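You operate a simulated robot arm through the tools that you are given. There is no shell and no other tool. Be economical: measure what you need, move in short steps, check, and stop when the job is done.

The job below is to be done with a simulated two-armed robot. You get a single attempt, and the scene is never put back.

TASK
Grease the green block's top plate and close the grease tub again.
Fine: lay the tub's blue lid on the cart, take the grease with the blue brush and put the brush back; the block stays where it stands. Set down upright: blue brush. A coat counts when it lies all over at full strength: go over it till it gets no stronger.

It is judged by the outcome, as a careful person would: the job done as asked, and still so three seconds after it is handed in. It fails if anything else is knocked over, pushed out of place, dropped, spilled or broken. Lids that push on must go on centred and level and be pressed home; caps that screw on are set level and turned clockwise until they are tight.

THE ROBOT
Two 7-joint arms with two-finger parallel grippers on one trunk, on a base that drives. Base frame: it is fixed to the floor where the robot stands at the start and does not move with it; the origin is under the middle of the robot, x ahead of it, y to its left, z up; the surface under the hand at the start is at about z = 0.92. Readings come in m, rad, newtons and seconds.
The left shoulder is at the start at [0.07, 0.177, 1.195], the right one opposite. With the tool pointing down near the work surface each hand reaches from about 0.3 to 0.74 m from the robot's upright axis, wherever it stands, measured 20 degrees to its own side. Places, roughly: grease tub [0.5, 0, 0.9]; top of the grease tub [0.5, 0, 1]; top of the tool cart [0.7, 0, 0.9]. Payload 3.43 kg a hand.
The tool frame of a hand sits at the grasp point between the pads (the TCP): z along the fingers, y along the line on which they close. The tips reach 0.03 m beyond it. The gripper opens to 0.094 m. The fingers are 0.028 m wide and 0.01 m thick; the gripper's body (0.05 by 0.096 m) begins 0.055 m behind the TCP.
Orientation is told as [roll, pitch, yaw] about the base's x, y, z axes, in that order, counted from this pose: with the fingers straight down and closing along the base's y, the tool's x points along the base's -x, its y along +y and its z along -z.

THE INTERFACE
- The arms move only by the tool servo_tool. It takes "left_moves", "right_moves" or both (then of equal length, played together; a hand with none holds still); each is a list of rows, each an object (a shift or turn left out is 0, a gripper value left out holds the last) with "travel": the shift along the tool's x, y, z in m, a list of three; "rotation": the turn, a rotation vector about the tool's x, y, z in rad, a list of three; "hand": the gripper command, from -1 (fully open) to 1 (shut), values between in proportion. In form: [{"travel": [tx, ty, tz], "rotation": [wx, wy, wz], "hand": hand}, ...]. A call has 1 to 12 rows; each row is the pose to reach, as a shift and turn from the pose commanded when the call began, along the tool's axes at that moment. A row lasts 0.2 s, in which the tool goes at most 0.05 m and 0.15 rad; a call with a longer step from one row to the next is refused whole, and so is a gripper value outside its range. Where a pose cannot be reached the arm comes as near as it can. A force on the tool above 90 N (or 10 N above the force at the start of the call, whichever is more), or a blocked arm, ends the call early, and 0.2 s more pass. Each finger travels about 0.153 m/s and halts on what it meets, pressing with about 27 N; the grip force reading is that of the motor and also rises with nothing between the fingers. The clock runs only during rows and for 0.2 s after the last one: add rows that repeat a pose to give the fingers time. The reply holds the time, the measured pose of the TCP, the force on the tool along the base axes, the opening and the grip force, in the units named above and with some noise, with the torque about the TCP (base axes, N m) and any sound that the robot's microphone picked up, and new pictures: "views" is both (left out), scene, wrist or none (wrist: the cameras of the hands that moved).
- Cameras (640 x 400 px; columns grow to the right, rows downward): "scene" is now at [0.1327, 0.0264, 1.5118]; the picture's right is [0.30, -0.95, 0.00], its down [-0.58, -0.18, -0.79] and it looks along [0.76, 0.24, -0.61] (base axes); focal length 223 px, centre (320, 200). "left" rides on the left gripper at [0.076, -0.014, -0.103] in its tool frame; the picture's right is [0.18, 0.98, 0.00], its down [-0.75, 0.14, -0.64] and it looks along [-0.63, 0.12, 0.77] (tool axes); focal length 243 px, centre (320, 200). "right" rides on the right gripper at [0.076, 0.014, -0.103] in its tool frame; the picture's right is [-0.18, 0.98, 0.00], its down [-0.75, -0.14, -0.64] and it looks along [-0.63, -0.12, 0.77] (tool axes); focal length 243 px, centre (320, 200). There is no depth. A picture from a camera that has moved, and an enlarged one, comes with that camera's place and axes in the base frame and with its lens.
- move_column(by): slides the trunk up (or, below 0, down) by that many m; the arms and the scene camera ride with it, the base frame stays. It gives what a move gives, with no picture.
- drive_base(legs): drives the robot by 1 to 6 legs, each [ahead, turn to the left] in m and rad, along the robot's own axes; the way and the turn of a leg run together, so that a leg with both is an arc; at most 1.5 m and 3.142 rad a leg. The arms and the cameras ride along, it lands a little off, and it stops where it bumps. It gives what a move gives, and a new picture of the scene camera.
- head_to(pan, tilt): turns the head with the scene camera to pan (to the left, within 1.501 rad either way) and tilt (down, from -0.506 to 1.204), counted from straight ahead of the robot. It gives what a move gives, and a new picture of the scene camera.
- close_up(camera, box): a new picture of the part [left, top, right, bottom] of that camera's present view, enlarged. It takes no simulated time.
- finish_job(): hands the job in; it is judged then, once.

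Go step by step. Nothing tells you exact positions but the pictures and the camera data: compare them with the known pose of the tool, close in by small moves and look again before you grip or let go. The budget is 120 turns and 260 pictures, counting those below and the enlarged ones. Unless the task says otherwise, let go and move clear before handing in, and close with one line.

The tools are called after "Emit:" by a JSON object that holds its "fn" and its "kwargs". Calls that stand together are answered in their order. servo_tool: Moves the arms, as the interface text tells. Its arguments: {"type":"object","properties":{"left_moves":{"type":"array","items":{"type":"object","properties":{"travel":{"type":"array","items":{"type":"number"}},"rotation":{"type":"array","items":{"type":"number"}},"hand":{"type":"number"}}}},"right_moves":{"type":"array","items":{"type":"object","properties":{"travel":{"type":"array","items":{"type":"number"}},"rotation":{"type":"array","items":{"type":"number"}},"hand":{"type":"number"}}}},"views":{"type":"string","enum":["both","scene","wrist","none"]}},"required":[]} The other tools are called the same way: move_column (by) slides the trunk up or down; drive_base (legs) drives the base; head_to (pan, tilt) turns the head that bears the scene camera; close_up (camera, box) takes an enlarged picture of a part of a camera's view; finish_job () hands the job in.

At the start:

```text
time: 0.0
left_tcp_pos: [0.492, 0.3509, 1.326]
left_orientation: [0.002, -0.002, -0.001]
left_force: [-0.1, 0.0, -0.5]
left_ft_torque: [-0.02, 0.02, 0.01]
left_width: 0.0941
left_finger_force: 0.0
right_tcp_pos: [0.4123, -0.0988, 1.3257]
right_orientation: [0.0, 0.0, -0.001]
right_force: [0.3, 0.3, 0.9]
right_ft_torque: [-0.03, -0.02, -0.04]
right_width: 0.0941
right_finger_force: 0.1
trunk travel left (down, up): [-0.775, 0.065]
robot x, y, heading: [-0.0028, -0.0025, 0.0]
head pan, tilt: [0.305, 0.653]
```

scene: 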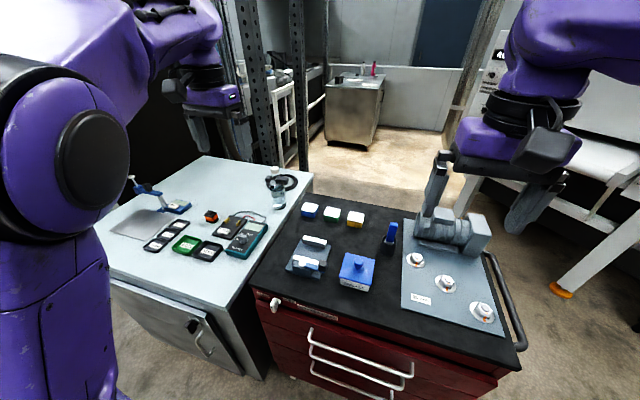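
right: 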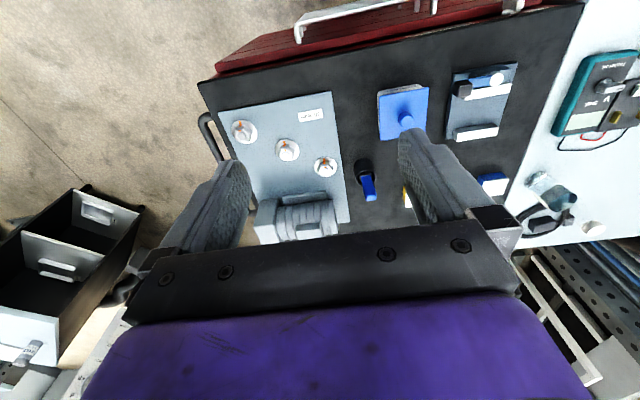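
left: 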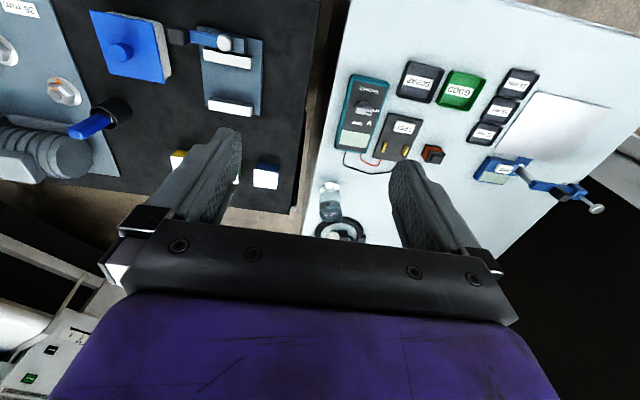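

I see a tool cart ahead with a blue-lidded tub, a blue brush in a holder, and three small blocks (blue, green and yellow tops). I'll enlarge the view before planning.

Emit:
{"fn": "close_up", "kwargs": {"camera": "scene", "box": [260, 190, 420, 310]}}

Emit:
{"fn": "close_up", "kwargs": {"camera": "right", "box": [340, 60, 540, 220]}}

```text
3.33 times, centred on (340, 250) of scene
camera zoom: at [0.1327, 0.0264, 1.5118], right [0.3, -0.95, 0.0], down [-0.58, -0.18, -0.79], along [0.76, 0.24, -0.61], focal length 744 px, centre (253, 33)
```

zoom: 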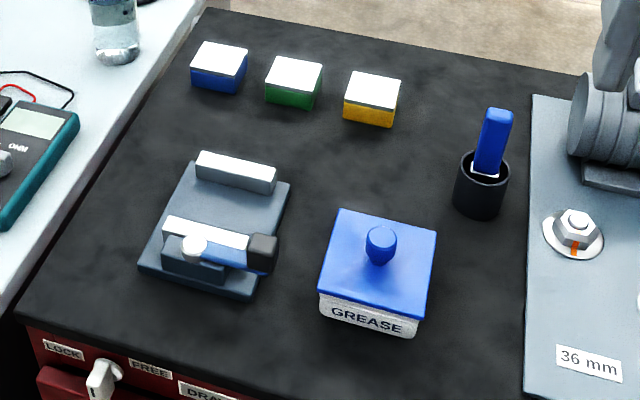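

```text
2.50 times, centred on (440, 140) of right
camera zoom: at [0.3365, -0.0847, 1.4271], right [0.18, 0.98, 0.0], down [0.75, -0.14, 0.64], along [0.63, -0.12, -0.77], focal length 606 px, centre (20, 350)
```

zoom: 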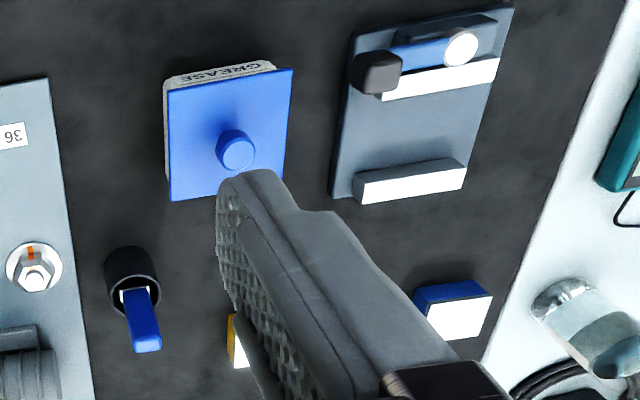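

Green block is roughly at (0.77, 0.18), tub at (0.54, 0.04) and brush cup at (0.66, -0.045). The block is near the edge of reach, so I'll check how much room there is to drive ahead.

Emit:
{"fn": "head_to", "kwargs": {"pan": 0.1, "tilt": 1.2}}

```text
time: 1.0
left_tcp_pos: [0.4932, 0.3513, 1.3265]
left_orientation: [-0.001, -0.002, 0.001]
left_force: [-0.3, 0.0, -0.3]
left_ft_torque: [-0.02, -0.02, -0.01]
left_width: 0.0941
left_finger_force: 0.3
right_tcp_pos: [0.4123, -0.0987, 1.3254]
right_orientation: [-0.001, 0.001, 0.001]
right_force: [-0.7, 0.9, 0.1]
right_ft_torque: [0.03, -0.04, -0.01]
right_width: 0.0936
right_finger_force: 0.1
trunk travel left (down, up): [-0.775, 0.065]
robot x, y, heading: [0.0022, -0.0009, 0.001]
head pan, tilt: [0.099, 1.201]
camera scene: at [0.1058, 0.0059, 1.4718], right [0.1, -0.99, 0.0], down [-0.93, -0.09, -0.36], along [0.36, 0.04, -0.93], focal length 223 px, centre (320, 200)
```

scene: 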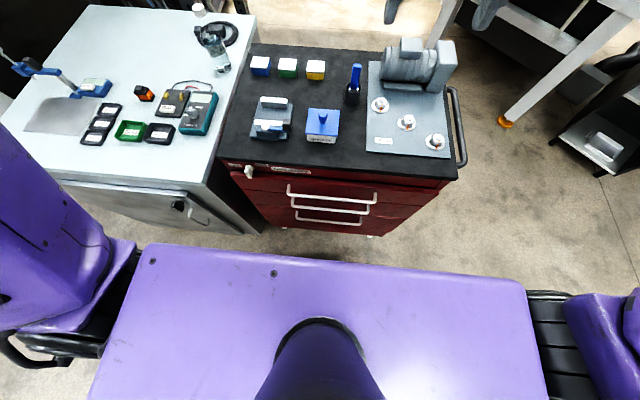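

The floor is visible from about x = 0.32, while the cart front is at about 0.40. A short drive of 0.08 m is safe and brings the block into reach.

Emit:
{"fn": "drive_base", "kwargs": {"legs": [[0.08, 0.0]]}}

Emit:
{"fn": "head_to", "kwargs": {"pan": 0.1, "tilt": 0.8}}

Emit:
{"fn": "close_up", "kwargs": {"camera": "scene", "box": [200, 140, 440, 290]}}

```text
time: 2.0
left_tcp_pos: [0.5586, 0.3484, 1.3322]
left_orientation: [0.002, -0.011, -0.001]
left_force: [-0.9, -0.1, 0.7]
left_ft_torque: [0.01, -0.07, 0.01]
left_width: 0.094
left_finger_force: 0.1
right_tcp_pos: [0.4766, -0.0996, 1.3305]
right_orientation: [0.0, -0.014, -0.001]
right_force: [-0.7, -0.4, 0.8]
right_ft_torque: [0.04, -0.1, 0.02]
right_width: 0.094
right_finger_force: 0.0
trunk travel left (down, up): [-0.775, 0.065]
robot x, y, heading: [0.0783, 0.0014, -0.004]
head pan, tilt: [0.099, 1.201]
camera scene: at [0.17, 0.0051, 1.4729], right [0.1, -1.0, 0.0], down [-0.92, -0.09, -0.37], along [0.37, 0.04, -0.93], focal length 223 px, centre (320, 200)
```

scene: 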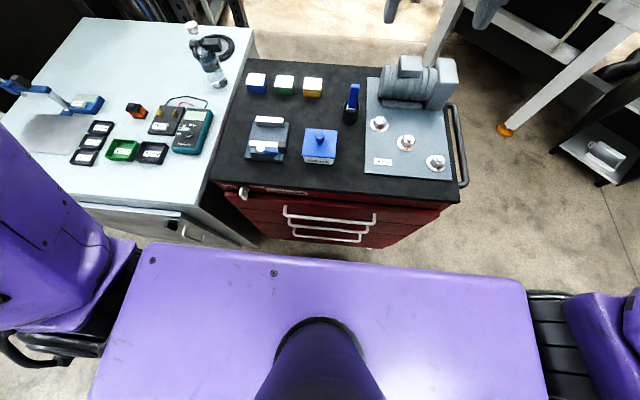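

```text
time: 2.9
left_tcp_pos: [0.5742, 0.3504, 1.3245]
left_orientation: [0.002, 0.0, -0.002]
left_force: [0.6, 0.2, 0.5]
left_ft_torque: [0.0, 0.02, 0.01]
left_width: 0.0942
left_finger_force: 0.0
right_tcp_pos: [0.4925, -0.0989, 1.3255]
right_orientation: [-0.001, 0.002, -0.001]
right_force: [0.1, 0.2, 0.4]
right_ft_torque: [0.0, -0.01, -0.02]
right_width: 0.0942
right_finger_force: 0.0
trunk travel left (down, up): [-0.775, 0.065]
robot x, y, heading: [0.078, -0.0018, -0.002]
head pan, tilt: [0.099, 0.799]
camera scene: at [0.2121, 0.0081, 1.4991], right [0.1, -1.0, 0.0], down [-0.72, -0.07, -0.69], along [0.69, 0.07, -0.72], focal length 223 px, centre (320, 200)
```

scene: 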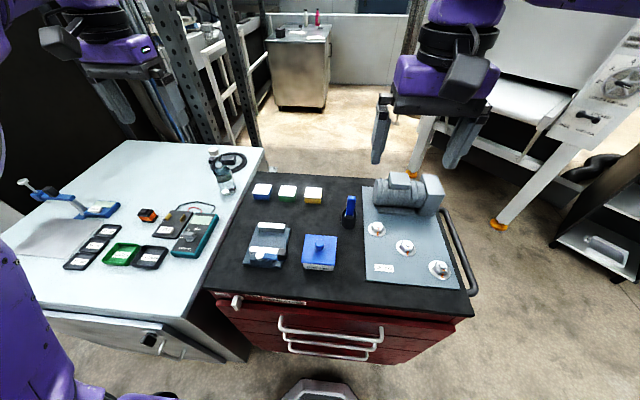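

```text
2.67 times, centred on (320, 215) of scene
camera zoom: at [0.2121, 0.0081, 1.4991], right [0.1, -1.0, 0.0], down [-0.72, -0.07, -0.69], along [0.69, 0.07, -0.72], focal length 595 px, centre (320, 160)
```

zoom: 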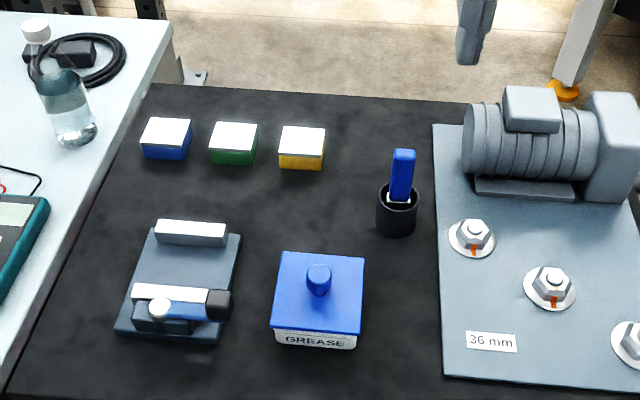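

Moving the right hand above the tub for a closer look; knob estimated at (0.545, 0.041).

Emit:
{"fn": "servo_tool", "kwargs": {"right_moves": [{"travel": [-0.01, 0.028, 0.035]}, {"travel": [-0.02, 0.056, 0.07]}, {"travel": [-0.03, 0.084, 0.105]}, {"travel": [-0.04, 0.112, 0.13]}, {"travel": [-0.045, 0.14, 0.15]}, {"travel": [-0.0455, 0.14, 0.17]}, {"travel": [-0.0455, 0.14, 0.17]}]}}

Emit:
{"fn": "close_up", "kwargs": {"camera": "right", "box": [200, 40, 440, 190]}}

```text
time: 4.5
left_tcp_pos: [0.5709, 0.3493, 1.3269]
left_orientation: [0.002, -0.003, 0.0]
left_force: [-0.1, -0.5, -0.4]
left_ft_torque: [0.02, -0.04, 0.01]
left_width: 0.094
left_finger_force: 0.1
right_tcp_pos: [0.5367, 0.0411, 1.1558]
right_orientation: [0.0, -0.002, 0.001]
right_force: [0.0, -0.3, -0.2]
right_ft_torque: [-0.02, 0.0, -0.03]
right_width: 0.0939
right_finger_force: 0.0
trunk travel left (down, up): [-0.775, 0.065]
robot x, y, heading: [0.0813, -0.0028, 0.002]
head pan, tilt: [0.099, 0.799]
camera scene: at [0.2085, 0.0077, 1.4995], right [0.1, -1.0, 0.0], down [-0.71, -0.07, -0.7], along [0.69, 0.07, -0.72], focal length 223 px, centre (320, 200)
camera right: at [0.46, 0.0552, 1.2574], right [0.18, 0.98, 0.0], down [0.75, -0.14, 0.64], along [0.63, -0.12, -0.77], focal length 243 px, centre (320, 200)
```

scene: 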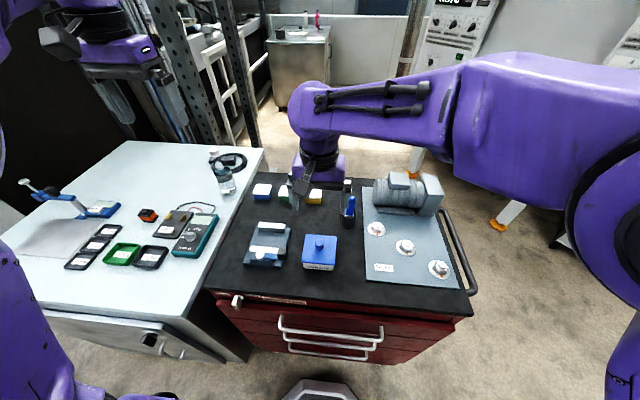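
right: 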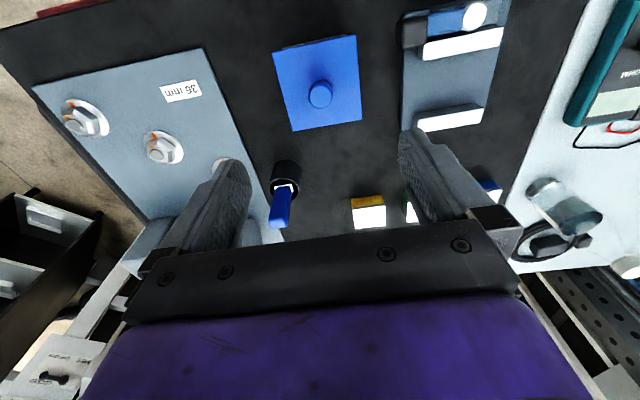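

```text
2.67 times, centred on (320, 115) of right
camera zoom: at [0.46, 0.0552, 1.2574], right [0.18, 0.98, 0.0], down [0.75, -0.14, 0.64], along [0.63, -0.12, -0.77], focal length 647 px, centre (320, 427)
```

zoom: 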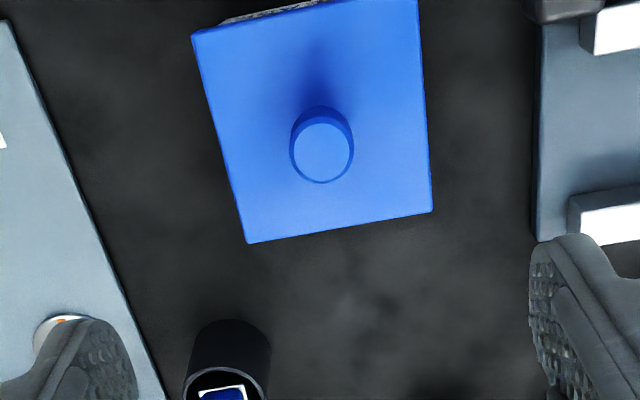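

Triangulated: knob top about (0.529, 0.043, 1.024), lid plane z≈1.00, about 76 mm square and aligned with the base. I'll descend to just above it and check.

Emit:
{"fn": "servo_tool", "kwargs": {"right_moves": [{"travel": [0.004, 0.001, 0.03], "hand": -0.2}, {"travel": [0.009, 0.002, 0.06]}, {"travel": [0.009, 0.002, 0.09]}, {"travel": [0.009, 0.002, 0.09]}]}}

Emit:
{"fn": "close_up", "kwargs": {"camera": "right", "box": [160, 0, 480, 240]}}

Emit:
{"fn": "close_up", "kwargs": {"camera": "scene", "box": [240, 160, 400, 280]}}

```text
time: 5.5
left_tcp_pos: [0.571, 0.35, 1.3258]
left_orientation: [0.002, -0.003, -0.001]
left_force: [-0.6, 0.0, 0.3]
left_ft_torque: [0.0, 0.0, -0.02]
left_width: 0.0941
left_finger_force: 0.1
right_tcp_pos: [0.5321, 0.0419, 1.0737]
right_orientation: [0.021, -0.014, -0.008]
right_force: [0.8, -0.4, 0.6]
right_ft_torque: [0.0, 0.03, 0.01]
right_width: 0.0565
right_finger_force: 0.0
trunk travel left (down, up): [-0.775, 0.065]
robot x, y, heading: [0.076, -0.0008, -0.003]
head pan, tilt: [0.099, 0.799]
camera scene: at [0.2085, 0.0077, 1.4995], right [0.1, -1.0, 0.0], down [-0.71, -0.07, -0.7], along [0.69, 0.07, -0.72], focal length 223 px, centre (320, 200)
camera right: at [0.454, 0.0552, 1.1749], right [0.19, 0.98, 0.02], down [0.74, -0.16, 0.65], along [0.64, -0.11, -0.76], focal length 243 px, centre (320, 200)
```

scene: 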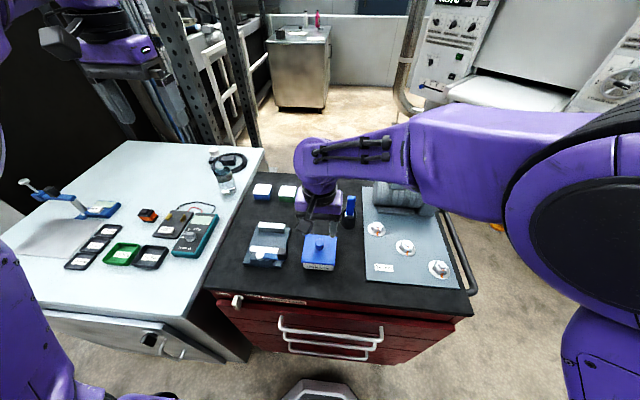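
right: 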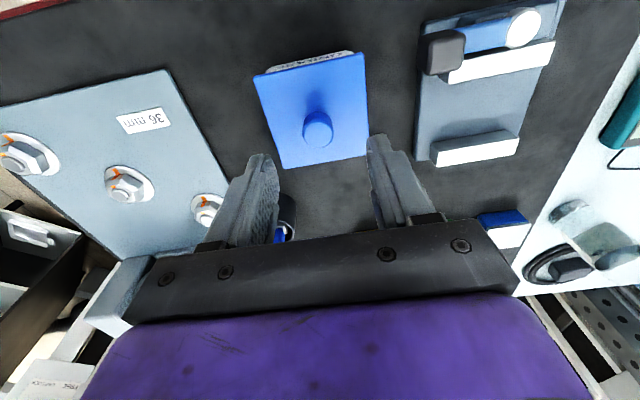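

```text
1.67 times, centred on (320, 120) of right
camera zoom: at [0.454, 0.0552, 1.1749], right [0.19, 0.98, 0.02], down [0.74, -0.16, 0.65], along [0.64, -0.11, -0.76], focal length 404 px, centre (320, 333)
```

zoom: 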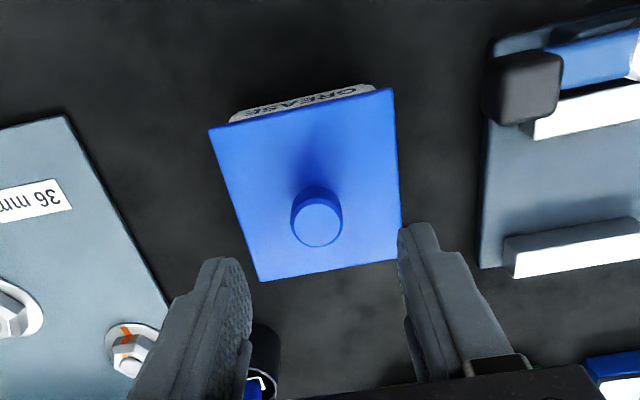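

```text
3.33 times, centred on (320, 220) of scene
camera zoom: at [0.2085, 0.0077, 1.4995], right [0.1, -1.0, 0.0], down [-0.71, -0.07, -0.7], along [0.69, 0.07, -0.72], focal length 744 px, centre (320, 133)
```

zoom: 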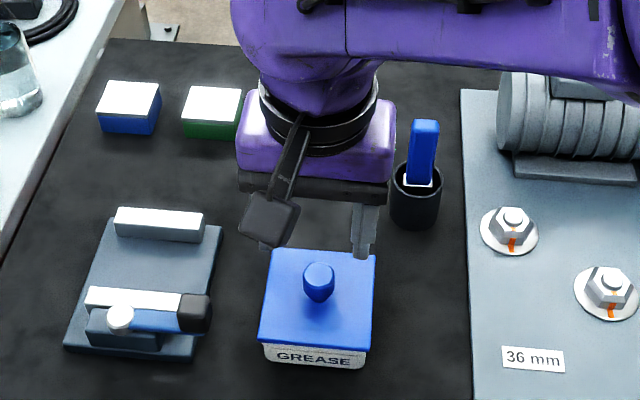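

The fingers straddle the knob well in y. I'll let the arm settle and read the pose again before the last descent.

Emit:
{"fn": "servo_tool", "kwargs": {"right_moves": [{"travel": [0.0, 0.0, 0.0]}, {"travel": [0.0, 0.0, 0.0]}], "views": "none"}}

```text
time: 6.1
left_tcp_pos: [0.5717, 0.3518, 1.3265]
left_orientation: [0.002, 0.0, -0.002]
left_force: [-0.5, 0.3, -0.7]
left_ft_torque: [-0.02, -0.04, -0.01]
left_width: 0.094
left_finger_force: 0.1
right_tcp_pos: [0.5321, 0.0424, 1.0737]
right_orientation: [0.017, -0.008, -0.011]
right_force: [0.7, 0.4, 0.0]
right_ft_torque: [0.01, -0.02, -0.01]
right_width: 0.0562
right_finger_force: 0.2
trunk travel left (down, up): [-0.775, 0.065]
robot x, y, heading: [0.0786, 0.0004, 0.0]
head pan, tilt: [0.099, 0.799]
```

The arm stops 8 mm short and slightly tilted, so this is a reach limit. I'll raise the hand, lower the trunk by 0.12 m and see whether the pose becomes comfortable.

Emit:
{"fn": "servo_tool", "kwargs": {"right_moves": [{"travel": [0.0, 0.0, -0.04]}, {"travel": [0.0, 0.0, -0.08]}, {"travel": [0.0, 0.0, -0.12]}, {"travel": [0.0, 0.0, -0.12]}], "views": "none"}}

Emit:
{"fn": "move_column", "kwargs": {"by": -0.12}}

```text
time: 7.1
left_tcp_pos: [0.5704, 0.3507, 1.3271]
left_orientation: [-0.001, -0.001, -0.003]
left_force: [0.2, 0.4, 0.3]
left_ft_torque: [-0.01, 0.03, -0.01]
left_width: 0.0938
left_finger_force: 0.0
right_tcp_pos: [0.5254, 0.0438, 1.1845]
right_orientation: [-0.001, 0.0, -0.001]
right_force: [0.0, 0.2, 0.1]
right_ft_torque: [-0.04, 0.0, -0.03]
right_width: 0.0563
right_finger_force: 0.1
trunk travel left (down, up): [-0.775, 0.065]
robot x, y, heading: [0.0784, -0.0012, -0.001]
head pan, tilt: [0.099, 0.799]
```

```text
time: 8.6
left_tcp_pos: [0.5701, 0.3502, 1.2059]
left_orientation: [0.001, -0.002, -0.003]
left_force: [-0.3, 0.0, -0.3]
left_ft_torque: [-0.03, 0.01, -0.01]
left_width: 0.0939
left_finger_force: 0.1
right_tcp_pos: [0.5266, 0.0438, 1.0654]
right_orientation: [0.0, -0.002, -0.002]
right_force: [0.3, 0.0, 0.5]
right_ft_torque: [0.01, -0.02, 0.01]
right_width: 0.0564
right_finger_force: 0.0
trunk travel left (down, up): [-0.655, 0.185]
robot x, y, heading: [0.0765, 0.0001, -0.002]
head pan, tilt: [0.099, 0.799]
```

With the trunk lower the pose is exact and level. Next I descend 30 mm with the force guarded, then look.

Emit:
{"fn": "servo_tool", "kwargs": {"right_moves": [{"travel": [0.0, 0.0, 0.01]}, {"travel": [0.0, 0.0, 0.02]}, {"travel": [0.0, 0.0, 0.028]}, {"travel": [0.0, 0.0, 0.03]}], "views": "none"}}

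Emit:
{"fn": "close_up", "kwargs": {"camera": "right", "box": [160, 0, 480, 240]}}

Emit:
{"fn": "close_up", "kwargs": {"camera": "scene", "box": [240, 160, 400, 280]}}

```text
time: 9.6
left_tcp_pos: [0.5712, 0.3498, 1.206]
left_orientation: [0.001, -0.003, -0.002]
left_force: [0.1, -0.2, 0.2]
left_ft_torque: [-0.03, 0.03, 0.0]
left_width: 0.0942
left_finger_force: 0.1
right_tcp_pos: [0.5256, 0.0424, 1.0354]
right_orientation: [-0.001, -0.001, -0.001]
right_force: [0.5, 0.0, -0.6]
right_ft_torque: [0.01, -0.02, -0.04]
right_width: 0.0563
right_finger_force: 0.0
trunk travel left (down, up): [-0.655, 0.185]
robot x, y, heading: [0.0794, 0.0018, -0.004]
head pan, tilt: [0.099, 0.799]
```

```text
1.67 times, centred on (320, 120) of right
camera zoom: at [0.4501, 0.0574, 1.1366], right [0.19, 0.98, 0.0], down [0.75, -0.14, 0.64], along [0.63, -0.12, -0.77], focal length 404 px, centre (320, 333)
```

zoom: 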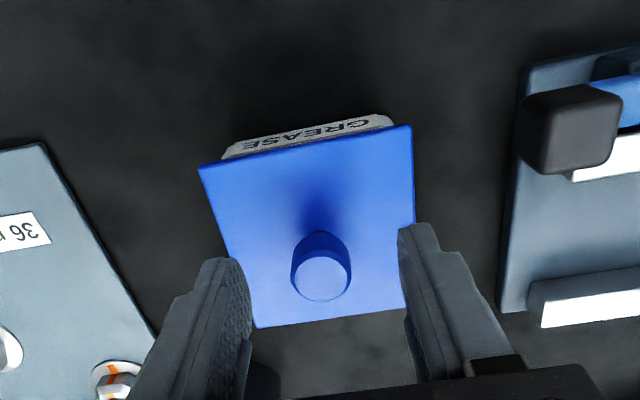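

```text
3.33 times, centred on (320, 220) of scene
camera zoom: at [0.2087, 0.0081, 1.3795], right [0.1, -1.0, 0.0], down [-0.71, -0.07, -0.7], along [0.69, 0.07, -0.72], focal length 744 px, centre (320, 133)
```

zoom: 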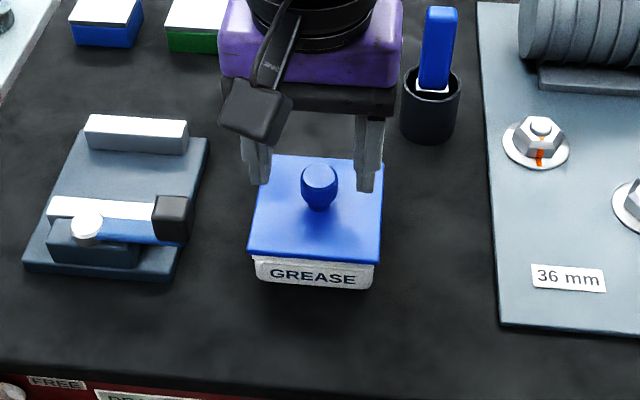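

The knob is centred between the fingers; lid height seems slightly lower than first thought. I'll descend another 10 mm and close.

Emit:
{"fn": "servo_tool", "kwargs": {"right_moves": [{"travel": [0.001, 0.0, 0.005]}, {"travel": [0.002, 0.0, 0.01]}, {"travel": [0.002, 0.0, 0.01]}], "views": "none"}}

Emit:
{"fn": "servo_tool", "kwargs": {"right_moves": [{"hand": 0.2}, {"hand": 1.0}, {"hand": 1.0}, {"hand": 1.0}], "views": "scene"}}

Emit:
{"fn": "close_up", "kwargs": {"camera": "scene", "box": [240, 160, 400, 280]}}

```text
time: 10.4
left_tcp_pos: [0.5711, 0.3503, 1.2055]
left_orientation: [0.001, -0.001, -0.002]
left_force: [-0.5, -0.3, -0.6]
left_ft_torque: [0.01, 0.0, 0.01]
left_width: 0.0939
left_finger_force: 0.0
right_tcp_pos: [0.5239, 0.0435, 1.0265]
right_orientation: [-0.001, -0.002, -0.002]
right_force: [-0.2, -1.4, -0.1]
right_ft_torque: [0.02, 0.01, -0.03]
right_width: 0.0563
right_finger_force: 0.0
trunk travel left (down, up): [-0.655, 0.185]
robot x, y, heading: [0.0788, 0.0015, -0.001]
head pan, tilt: [0.099, 0.799]
```

```text
time: 11.4
left_tcp_pos: [0.5713, 0.3506, 1.2067]
left_orientation: [0.003, -0.001, 0.0]
left_force: [0.5, -0.8, 0.1]
left_ft_torque: [-0.02, 0.01, -0.02]
left_width: 0.0937
left_finger_force: 0.1
right_tcp_pos: [0.5226, 0.0432, 1.0263]
right_orientation: [0.001, -0.002, -0.003]
right_force: [0.1, 0.8, 0.0]
right_ft_torque: [-0.01, -0.03, 0.02]
right_width: 0.0
right_finger_force: 27.1
trunk travel left (down, up): [-0.655, 0.185]
robot x, y, heading: [0.0791, 0.0021, -0.004]
head pan, tilt: [0.099, 0.799]
camera scene: at [0.2087, 0.008, 1.3795], right [0.1, -1.0, 0.0], down [-0.71, -0.07, -0.7], along [0.69, 0.07, -0.72], focal length 223 px, centre (320, 200)
```

scene: 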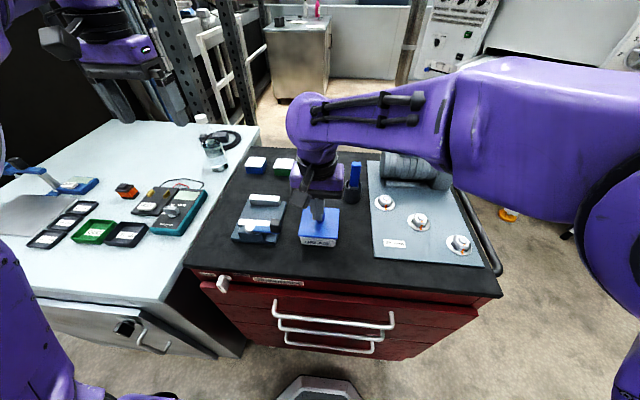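

```text
3.33 times, centred on (320, 220) of scene
camera zoom: at [0.2087, 0.008, 1.3795], right [0.1, -1.0, 0.0], down [-0.71, -0.07, -0.7], along [0.69, 0.07, -0.72], focal length 744 px, centre (320, 133)
```

zoom: 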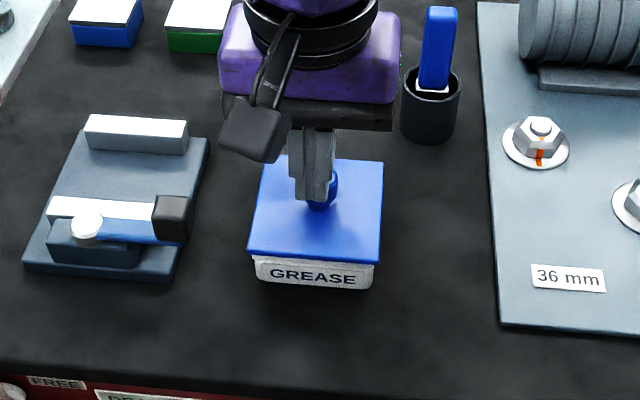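

The fingers closed above the knob. Re-triangulating with the wider baseline puts the knob top at about (0.539, 0.0415, 0.988) and the lid plane at 0.964. I'll reopen, correct and re-check.

Emit:
{"fn": "servo_tool", "kwargs": {"right_moves": [{"hand": -0.2}, {"travel": [-0.008, -0.001, 0.0], "hand": -0.2}, {"travel": [-0.015, -0.0015, 0.0]}, {"travel": [-0.015, -0.0015, 0.007]}, {"travel": [-0.015, -0.0015, 0.014]}, {"travel": [-0.015, -0.0015, 0.014]}], "views": "none"}}

Emit:
{"fn": "close_up", "kwargs": {"camera": "right", "box": [160, 0, 480, 240]}}

Emit:
{"fn": "close_up", "kwargs": {"camera": "scene", "box": [240, 160, 400, 280]}}

```text
time: 12.8
left_tcp_pos: [0.5709, 0.35, 1.2066]
left_orientation: [0.001, -0.002, -0.001]
left_force: [-0.4, 0.8, 0.0]
left_ft_torque: [0.0, -0.03, -0.01]
left_width: 0.0941
left_finger_force: 0.1
right_tcp_pos: [0.5377, 0.043, 1.0109]
right_orientation: [0.0, -0.002, -0.002]
right_force: [-0.3, 0.2, -0.3]
right_ft_torque: [0.0, 0.01, -0.02]
right_width: 0.0563
right_finger_force: 0.2
trunk travel left (down, up): [-0.655, 0.185]
robot x, y, heading: [0.076, -0.0003, 0.001]
head pan, tilt: [0.099, 0.799]
```

```text
1.67 times, centred on (320, 120) of right
camera zoom: at [0.4627, 0.0566, 1.1122], right [0.19, 0.98, 0.0], down [0.75, -0.14, 0.64], along [0.63, -0.12, -0.77], focal length 404 px, centre (320, 333)
```

zoom: 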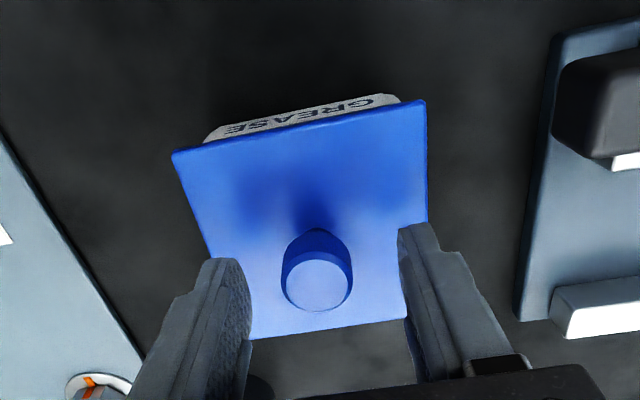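

```text
3.33 times, centred on (320, 220) of scene
camera zoom: at [0.2086, 0.008, 1.3795], right [0.1, -1.0, 0.0], down [-0.71, -0.07, -0.7], along [0.69, 0.07, -0.72], focal length 744 px, centre (320, 133)
```

zoom: 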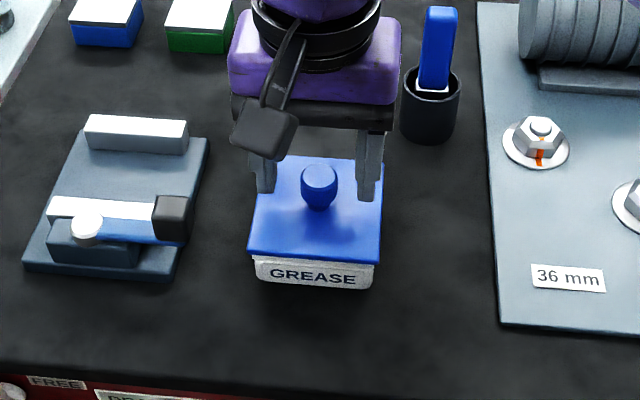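

Knob is about 4 mm further ahead than the TCP. I'll correct, descend 13 mm more, and check before closing.

Emit:
{"fn": "servo_tool", "kwargs": {"right_moves": [{"travel": [-0.004, -0.001, 0.0]}, {"travel": [-0.004, -0.001, 0.006]}, {"travel": [-0.004, -0.001, 0.011]}, {"travel": [-0.004, -0.001, 0.011]}], "views": "none"}}

Emit:
{"fn": "close_up", "kwargs": {"camera": "right", "box": [160, 0, 480, 240]}}

Emit:
{"fn": "close_up", "kwargs": {"camera": "scene", "box": [270, 180, 370, 255]}}

```text
time: 13.8
left_tcp_pos: [0.571, 0.349, 1.2063]
left_orientation: [0.002, -0.002, 0.0]
left_force: [-1.0, 0.5, -0.5]
left_ft_torque: [0.02, -0.02, 0.0]
left_width: 0.0941
left_finger_force: 0.0
right_tcp_pos: [0.5433, 0.0414, 0.9992]
right_orientation: [-0.001, -0.002, -0.002]
right_force: [-0.7, 0.1, -0.1]
right_ft_torque: [0.01, 0.02, -0.02]
right_width: 0.0565
right_finger_force: 0.0
trunk travel left (down, up): [-0.655, 0.185]
robot x, y, heading: [0.0747, -0.0029, -0.002]
head pan, tilt: [0.099, 0.799]
```

```text
1.67 times, centred on (320, 120) of right
camera zoom: at [0.4674, 0.0553, 1.1008], right [0.19, 0.98, 0.0], down [0.75, -0.14, 0.64], along [0.63, -0.12, -0.77], focal length 404 px, centre (320, 333)
```

zoom: 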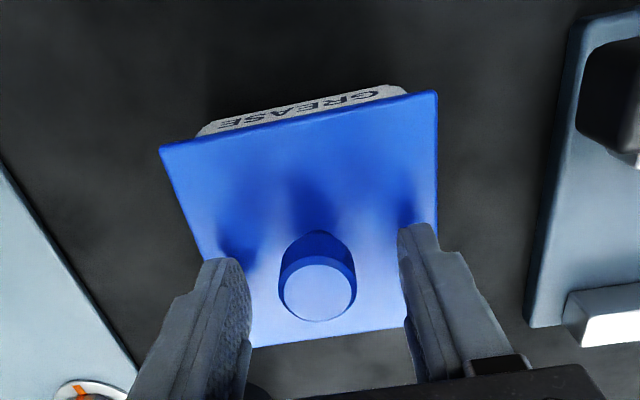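

```text
5.33 times, centred on (320, 218) of scene
camera zoom: at [0.2087, 0.008, 1.3795], right [0.1, -1.0, 0.0], down [-0.71, -0.07, -0.7], along [0.69, 0.07, -0.72], focal length 1190 px, centre (320, 107)
```

zoom: 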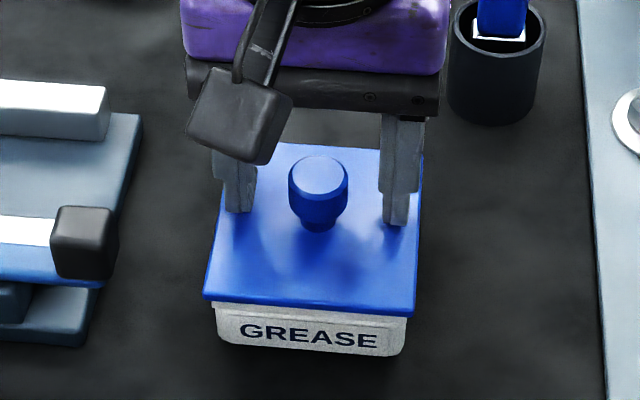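

The fingers now flank the knob near the lid surface. Closing.

Emit:
{"fn": "servo_tool", "kwargs": {"right_moves": [{"hand": 0.3}, {"hand": 1.0}, {"hand": 1.0}, {"hand": 1.0}], "views": "none"}}

Emit:
{"fn": "close_up", "kwargs": {"camera": "scene", "box": [270, 180, 370, 255]}}

```text
time: 14.8
left_tcp_pos: [0.5713, 0.3503, 1.2066]
left_orientation: [0.002, 0.0, 0.0]
left_force: [0.0, 0.4, -0.1]
left_ft_torque: [0.0, -0.02, -0.01]
left_width: 0.0942
left_finger_force: 0.1
right_tcp_pos: [0.5446, 0.0416, 1.0001]
right_orientation: [-0.001, -0.002, -0.002]
right_force: [0.6, -0.1, 0.7]
right_ft_torque: [0.01, 0.0, 0.01]
right_width: 0.025
right_finger_force: 27.1
trunk travel left (down, up): [-0.655, 0.185]
robot x, y, heading: [0.0784, 0.0011, -0.001]
head pan, tilt: [0.099, 0.799]
```

```text
5.33 times, centred on (320, 218) of scene
camera zoom: at [0.2088, 0.008, 1.3795], right [0.1, -1.0, 0.0], down [-0.71, -0.07, -0.7], along [0.69, 0.07, -0.72], focal length 1190 px, centre (320, 107)
```

zoom: 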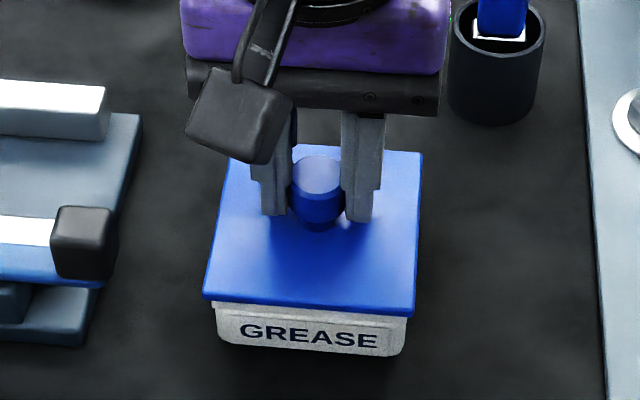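

Knob gripped (25 mm). Lifting slowly in small steps and watching whether the tub comes along.

Emit:
{"fn": "servo_tool", "kwargs": {"right_moves": [{"travel": [0.0, 0.0, -0.003]}, {"travel": [0.0, 0.0, -0.007]}, {"travel": [0.0, 0.0, -0.012]}, {"travel": [0.0, 0.0, -0.018]}, {"travel": [0.0, 0.0, -0.018]}], "views": "none"}}

Emit:
{"fn": "close_up", "kwargs": {"camera": "scene", "box": [270, 180, 370, 255]}}

```text
time: 16.0
left_tcp_pos: [0.5709, 0.3505, 1.2071]
left_orientation: [0.004, -0.001, 0.0]
left_force: [-0.2, 0.1, 0.5]
left_ft_torque: [-0.04, -0.01, 0.03]
left_width: 0.0942
left_finger_force: 0.0
right_tcp_pos: [0.5434, 0.0415, 1.0182]
right_orientation: [0.0, -0.002, -0.001]
right_force: [0.3, 0.0, -0.7]
right_ft_torque: [0.01, 0.01, -0.04]
right_width: 0.0248
right_finger_force: 26.9
trunk travel left (down, up): [-0.655, 0.185]
robot x, y, heading: [0.0755, 0.0021, -0.004]
head pan, tilt: [0.099, 0.799]
```

```text
5.33 times, centred on (320, 218) of scene
camera zoom: at [0.2089, 0.0081, 1.3795], right [0.1, -1.0, 0.0], down [-0.71, -0.07, -0.7], along [0.69, 0.07, -0.72], focal length 1190 px, centre (320, 107)
```

zoom: 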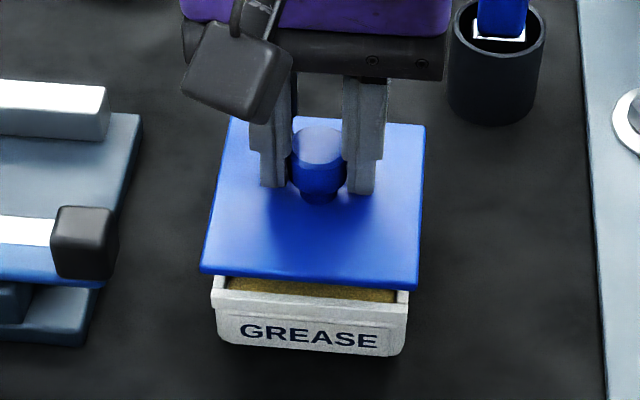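

The lid comes off cleanly and the tub stays with grease inside. I'll carry the lid to the free area behind the tub, about (0.655, 0.055).

Emit:
{"fn": "servo_tool", "kwargs": {"right_moves": [{"travel": [0.0, 0.0, -0.025]}, {"travel": [-0.02, 0.003, -0.04]}, {"travel": [-0.055, 0.007, -0.04]}, {"travel": [-0.09, 0.011, -0.03]}, {"travel": [-0.111, 0.0135, -0.01]}, {"travel": [-0.111, 0.0135, 0.01]}, {"travel": [-0.111, 0.0135, 0.01]}], "views": "both"}}

Emit:
{"fn": "close_up", "kwargs": {"camera": "scene", "box": [240, 140, 400, 260]}}

```text
time: 17.6
left_tcp_pos: [0.572, 0.3497, 1.2065]
left_orientation: [0.002, -0.002, -0.001]
left_force: [0.5, 0.4, 0.3]
left_ft_torque: [0.03, 0.0, 0.01]
left_width: 0.0939
left_finger_force: 0.1
right_tcp_pos: [0.6588, 0.0437, 1.0135]
right_orientation: [0.018, 0.002, -0.02]
right_force: [0.1, 0.3, -0.3]
right_ft_torque: [0.02, 0.03, -0.01]
right_width: 0.0248
right_finger_force: 27.5
trunk travel left (down, up): [-0.655, 0.185]
robot x, y, heading: [0.0762, 0.0025, -0.003]
head pan, tilt: [0.099, 0.799]
camera scene: at [0.2091, 0.008, 1.3795], right [0.1, -1.0, 0.0], down [-0.71, -0.07, -0.7], along [0.69, 0.07, -0.72], focal length 223 px, centre (320, 200)
camera right: at [0.5843, 0.0584, 1.1143], right [0.21, 0.98, 0.02], down [0.75, -0.17, 0.64], along [0.63, -0.12, -0.77], focal length 243 px, centre (320, 200)
```

scene: 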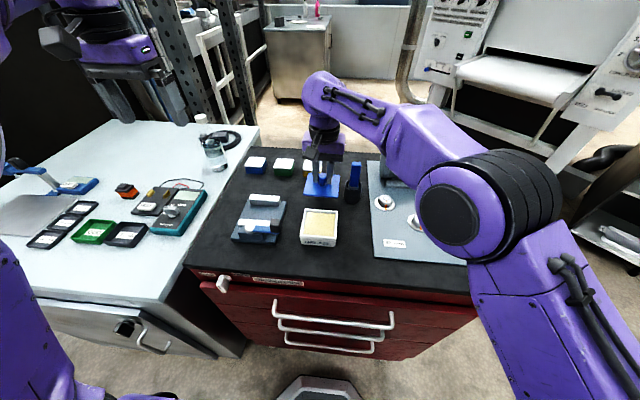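
right: 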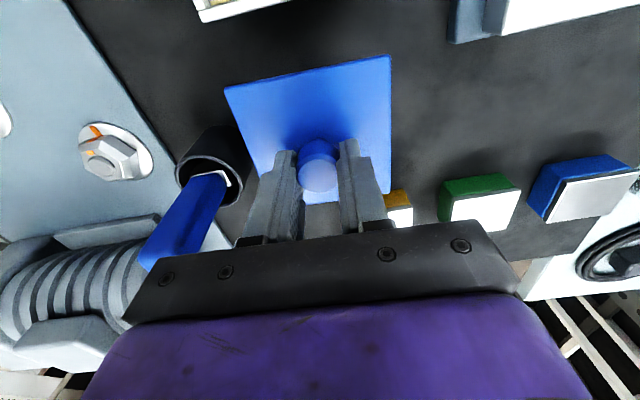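

```text
3.33 times, centred on (320, 200) of scene
camera zoom: at [0.2091, 0.008, 1.3795], right [0.1, -1.0, 0.0], down [-0.71, -0.07, -0.7], along [0.69, 0.07, -0.72], focal length 744 px, centre (320, 200)
```

zoom: 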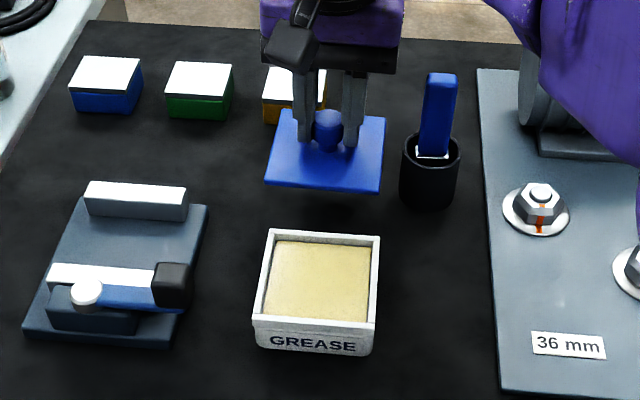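

The right arm is again at a limit near the low, left side (it reads y=0.044 and a slight tilt). I'll raise the hand and lower the trunk a further 0.12 m.

Emit:
{"fn": "servo_tool", "kwargs": {"right_moves": [{"travel": [0.0, 0.0, -0.04]}, {"travel": [0.0, 0.0, -0.08]}, {"travel": [0.0, 0.0, -0.115]}, {"travel": [0.0, 0.0, -0.115]}], "views": "none"}}

Emit:
{"fn": "move_column", "kwargs": {"by": -0.12}}

Emit:
{"fn": "close_up", "kwargs": {"camera": "scene", "box": [200, 100, 440, 280]}}

Emit:
{"fn": "close_up", "kwargs": {"camera": "right", "box": [0, 0, 640, 400]}}

```text
time: 18.6
left_tcp_pos: [0.5707, 0.3494, 1.2066]
left_orientation: [0.001, -0.003, -0.002]
left_force: [-0.3, -0.6, 0.1]
left_ft_torque: [0.02, 0.02, 0.01]
left_width: 0.094
left_finger_force: 0.0
right_tcp_pos: [0.6573, 0.0457, 1.1026]
right_orientation: [0.007, -0.001, -0.011]
right_force: [0.6, 0.6, -0.9]
right_ft_torque: [-0.01, 0.01, 0.02]
right_width: 0.0248
right_finger_force: 27.1
right hand out of reach, approached as far as the arm can: row 3, 4
trunk travel left (down, up): [-0.655, 0.185]
robot x, y, heading: [0.0787, 0.0013, -0.001]
head pan, tilt: [0.099, 0.799]
```

```text
time: 20.1
left_tcp_pos: [0.572, 0.3507, 1.0854]
left_orientation: [0.003, -0.002, -0.002]
left_force: [0.3, 0.5, 0.1]
left_ft_torque: [0.0, 0.02, 0.03]
left_width: 0.0941
left_finger_force: 0.0
right_tcp_pos: [0.656, 0.0475, 0.9819]
right_orientation: [0.007, -0.002, -0.013]
right_force: [0.4, 0.6, -0.9]
right_ft_torque: [0.01, 0.0, -0.02]
right_width: 0.0248
right_finger_force: 26.7
trunk travel left (down, up): [-0.535, 0.305]
robot x, y, heading: [0.0777, 0.0006, -0.002]
head pan, tilt: [0.099, 0.799]
```

```text
2.22 times, centred on (320, 190) of scene
camera zoom: at [0.2086, 0.008, 1.2596], right [0.1, -1.0, 0.0], down [-0.71, -0.07, -0.7], along [0.69, 0.07, -0.72], focal length 496 px, centre (320, 222)
```

zoom: 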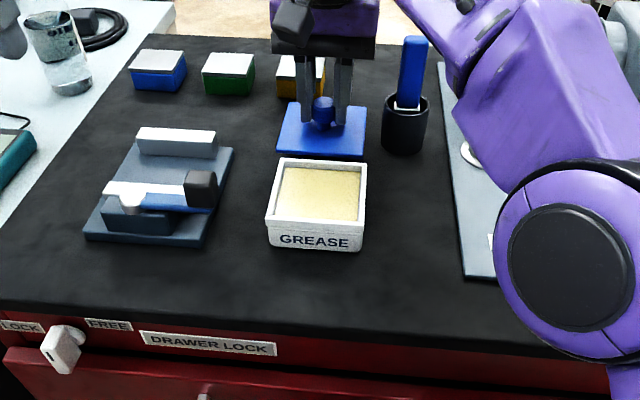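

```text
1.00 times, centred on (320, 200) of right (not enlarged: the box is as wide or as high as the picture)
camera zoom: at [0.581, 0.0615, 1.083], right [0.2, 0.98, 0.01], down [0.75, -0.15, 0.64], along [0.63, -0.12, -0.77], focal length 243 px, centre (320, 200)
```

zoom: 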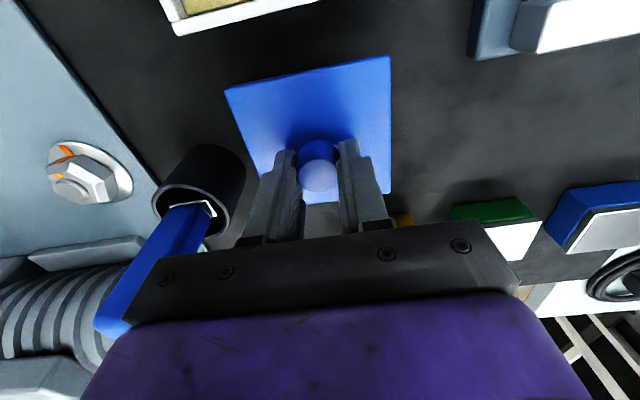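

Checking that the arm now reaches its commanded pose.

Emit:
{"fn": "servo_tool", "kwargs": {"right_moves": [{"travel": [0.0, 0.0, 0.0]}, {"travel": [0.0, 0.0, 0.01]}, {"travel": [0.0, 0.0, 0.01]}], "views": "none"}}

```text
time: 20.9
left_tcp_pos: [0.5707, 0.3506, 1.0857]
left_orientation: [0.002, -0.001, -0.002]
left_force: [-0.7, 0.4, -0.5]
left_ft_torque: [-0.02, 0.01, 0.01]
left_width: 0.0939
left_finger_force: 0.0
right_tcp_pos: [0.6542, 0.0508, 0.969]
right_orientation: [0.005, 0.0, -0.006]
right_force: [-0.6, 0.3, -1.1]
right_ft_torque: [0.01, 0.01, -0.03]
right_width: 0.0248
right_finger_force: 26.7
trunk travel left (down, up): [-0.535, 0.305]
robot x, y, heading: [0.0798, -0.0022, -0.008]
head pan, tilt: [0.099, 0.799]
```

Nearly level now. I'll descend in 4–5 mm steps until the lid touches the cart.

Emit:
{"fn": "servo_tool", "kwargs": {"right_moves": [{"travel": [0.0, -0.003, 0.005]}, {"travel": [0.0, -0.004, 0.01]}, {"travel": [0.0, -0.004, 0.015]}, {"travel": [0.0, -0.004, 0.02]}, {"travel": [0.0, -0.004, 0.024]}, {"travel": [0.0, -0.004, 0.024]}], "views": "none"}}

Emit:
{"fn": "close_up", "kwargs": {"camera": "scene", "box": [260, 110, 420, 230]}}

```text
time: 22.3
left_tcp_pos: [0.5642, 0.3502, 1.0893]
left_orientation: [0.0, -0.01, -0.002]
left_force: [-0.4, 0.0, 0.0]
left_ft_torque: [-0.04, 0.01, 0.01]
left_width: 0.0941
left_finger_force: 0.2
right_tcp_pos: [0.6511, 0.0487, 0.9553]
right_orientation: [0.007, -0.02, -0.004]
right_force: [5.5, 5.9, 61.0]
right_ft_torque: [-0.58, 0.87, 0.12]
right_width: 0.0254
right_finger_force: 27.0
trunk travel left (down, up): [-0.535, 0.305]
robot x, y, heading: [0.0777, -0.0012, -0.005]
head pan, tilt: [0.099, 0.799]
```

```text
3.33 times, centred on (340, 170) of scene
camera zoom: at [0.2015, 0.0087, 1.2606], right [0.1, -1.0, 0.0], down [-0.71, -0.07, -0.7], along [0.7, 0.07, -0.71], focal length 744 px, centre (253, 300)
```

zoom: 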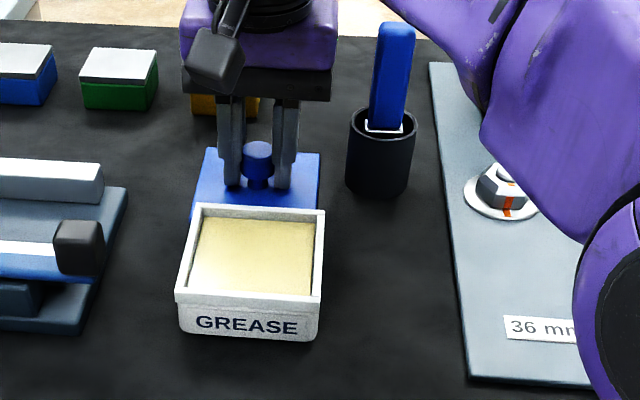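

Contact with the cart at TCP z ≈ 0.957 (61 N), so I'll relax the command upward to take the press off before letting go.

Emit:
{"fn": "servo_tool", "kwargs": {"right_moves": [{"travel": [0.0, 0.0, -0.004]}, {"travel": [0.0, 0.0, -0.008]}, {"travel": [0.0, 0.0, -0.008]}], "views": "none"}}

```text
time: 23.1
left_tcp_pos: [0.569, 0.349, 1.0876]
left_orientation: [-0.001, -0.005, 0.0]
left_force: [-0.5, 0.6, 0.4]
left_ft_torque: [0.03, 0.0, -0.02]
left_width: 0.0942
left_finger_force: 0.0
right_tcp_pos: [0.6529, 0.0467, 0.9561]
right_orientation: [0.003, -0.003, -0.006]
right_force: [-5.7, 4.7, 18.2]
right_ft_torque: [-0.12, -0.26, 0.06]
right_width: 0.0248
right_finger_force: 27.2
trunk travel left (down, up): [-0.535, 0.305]
robot x, y, heading: [0.0754, 0.0011, -0.003]
head pan, tilt: [0.099, 0.799]
```

Emit:
{"fn": "servo_tool", "kwargs": {"right_moves": [{"travel": [0.0, 0.0, -0.0015]}, {"travel": [0.0, 0.0, -0.0025]}, {"travel": [0.0, 0.0, -0.0025]}], "views": "none"}}

```text
time: 23.9
left_tcp_pos: [0.5709, 0.3505, 1.0855]
left_orientation: [0.001, -0.001, -0.003]
left_force: [0.0, 0.1, 0.3]
left_ft_torque: [0.0, 0.0, 0.02]
left_width: 0.0941
left_finger_force: 0.1
right_tcp_pos: [0.6551, 0.0449, 0.9573]
right_orientation: [0.004, 0.002, -0.01]
right_force: [0.1, -0.9, 0.2]
right_ft_torque: [-0.02, 0.0, -0.01]
right_width: 0.0248
right_finger_force: 28.0
trunk travel left (down, up): [-0.535, 0.305]
robot x, y, heading: [0.0792, 0.002, -0.003]
head pan, tilt: [0.099, 0.799]
```

Force is near zero, so the lid rests on the cart. Opening and lifting straight off.

Emit:
{"fn": "servo_tool", "kwargs": {"right_moves": [{"hand": 0.0}, {"hand": -0.2}, {"hand": -0.2}, {"travel": [0.0, 0.0, -0.03]}, {"travel": [0.0, 0.0, -0.07]}, {"travel": [0.0, 0.0, -0.11]}, {"travel": [0.0, 0.0, -0.14]}, {"travel": [0.0, 0.0, -0.14]}], "views": "both"}}

```text
time: 25.7
left_tcp_pos: [0.5711, 0.3512, 1.0857]
left_orientation: [0.002, -0.002, -0.001]
left_force: [-0.2, -0.8, 0.1]
left_ft_torque: [0.01, -0.02, -0.01]
left_width: 0.0942
left_finger_force: 0.1
right_tcp_pos: [0.6306, 0.0061, 1.07]
right_orientation: [0.01, 0.004, -0.019]
right_force: [-0.3, 0.6, 0.1]
right_ft_torque: [0.0, -0.02, -0.01]
right_width: 0.0566
right_finger_force: 0.0
right hand out of reach, approached as far as the arm can: row 5, 6, 7, 8
trunk travel left (down, up): [-0.535, 0.305]
robot x, y, heading: [0.0791, 0.0006, -0.002]
head pan, tilt: [0.099, 0.799]
camera scene: at [0.2085, 0.0073, 1.2595], right [0.1, -1.0, 0.0], down [-0.71, -0.07, -0.7], along [0.69, 0.07, -0.72], focal length 223 px, centre (320, 200)
camera right: at [0.5569, 0.0214, 1.1718], right [0.2, 0.98, 0.01], down [0.75, -0.16, 0.64], along [0.63, -0.12, -0.77], focal length 243 px, centre (320, 200)
```

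scene: 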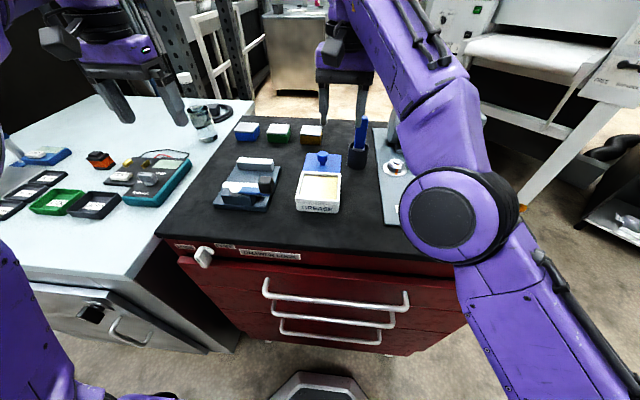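
right: 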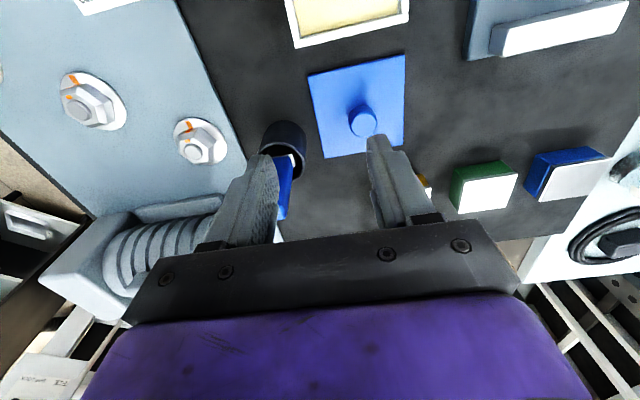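

The right arm drifted to its limit while rising and came near the brush. I'll pull it straight back towards the robot and then up and out to the right.

Emit:
{"fn": "servo_tool", "kwargs": {"right_moves": [{"travel": [0.05, 0.0, 0.0]}, {"travel": [0.1, 0.0, 0.0]}, {"travel": [0.14, 0.0, -0.02]}, {"travel": [0.17, -0.03, -0.05]}, {"travel": [0.17, -0.075, -0.06]}, {"travel": [0.17, -0.12, -0.06]}, {"travel": [0.17, -0.165, -0.06]}, {"travel": [0.17, -0.21, -0.06]}, {"travel": [0.17, -0.255, -0.06]}, {"travel": [0.17, -0.3, -0.06]}, {"travel": [0.17, -0.32, -0.06]}], "views": "scene"}}

Emit:
{"fn": "close_up", "kwargs": {"camera": "scene", "box": [220, 90, 420, 240]}}

```text
refused: row 4 steps farther than a row can; nothing moved
```

```text
2.67 times, centred on (320, 165) of scene
camera zoom: at [0.2085, 0.0073, 1.2595], right [0.1, -1.0, 0.0], down [-0.71, -0.07, -0.7], along [0.69, 0.07, -0.72], focal length 595 px, centre (320, 293)
```

zoom: 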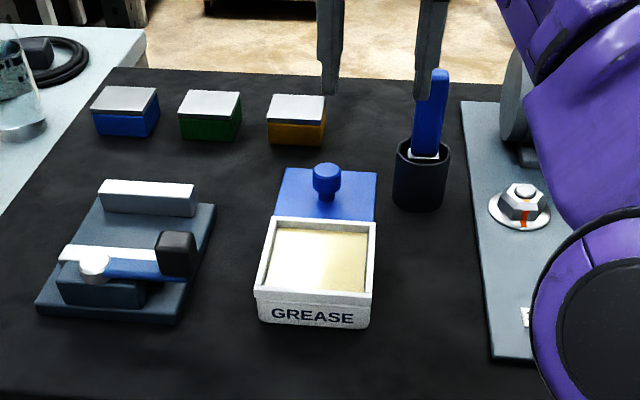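

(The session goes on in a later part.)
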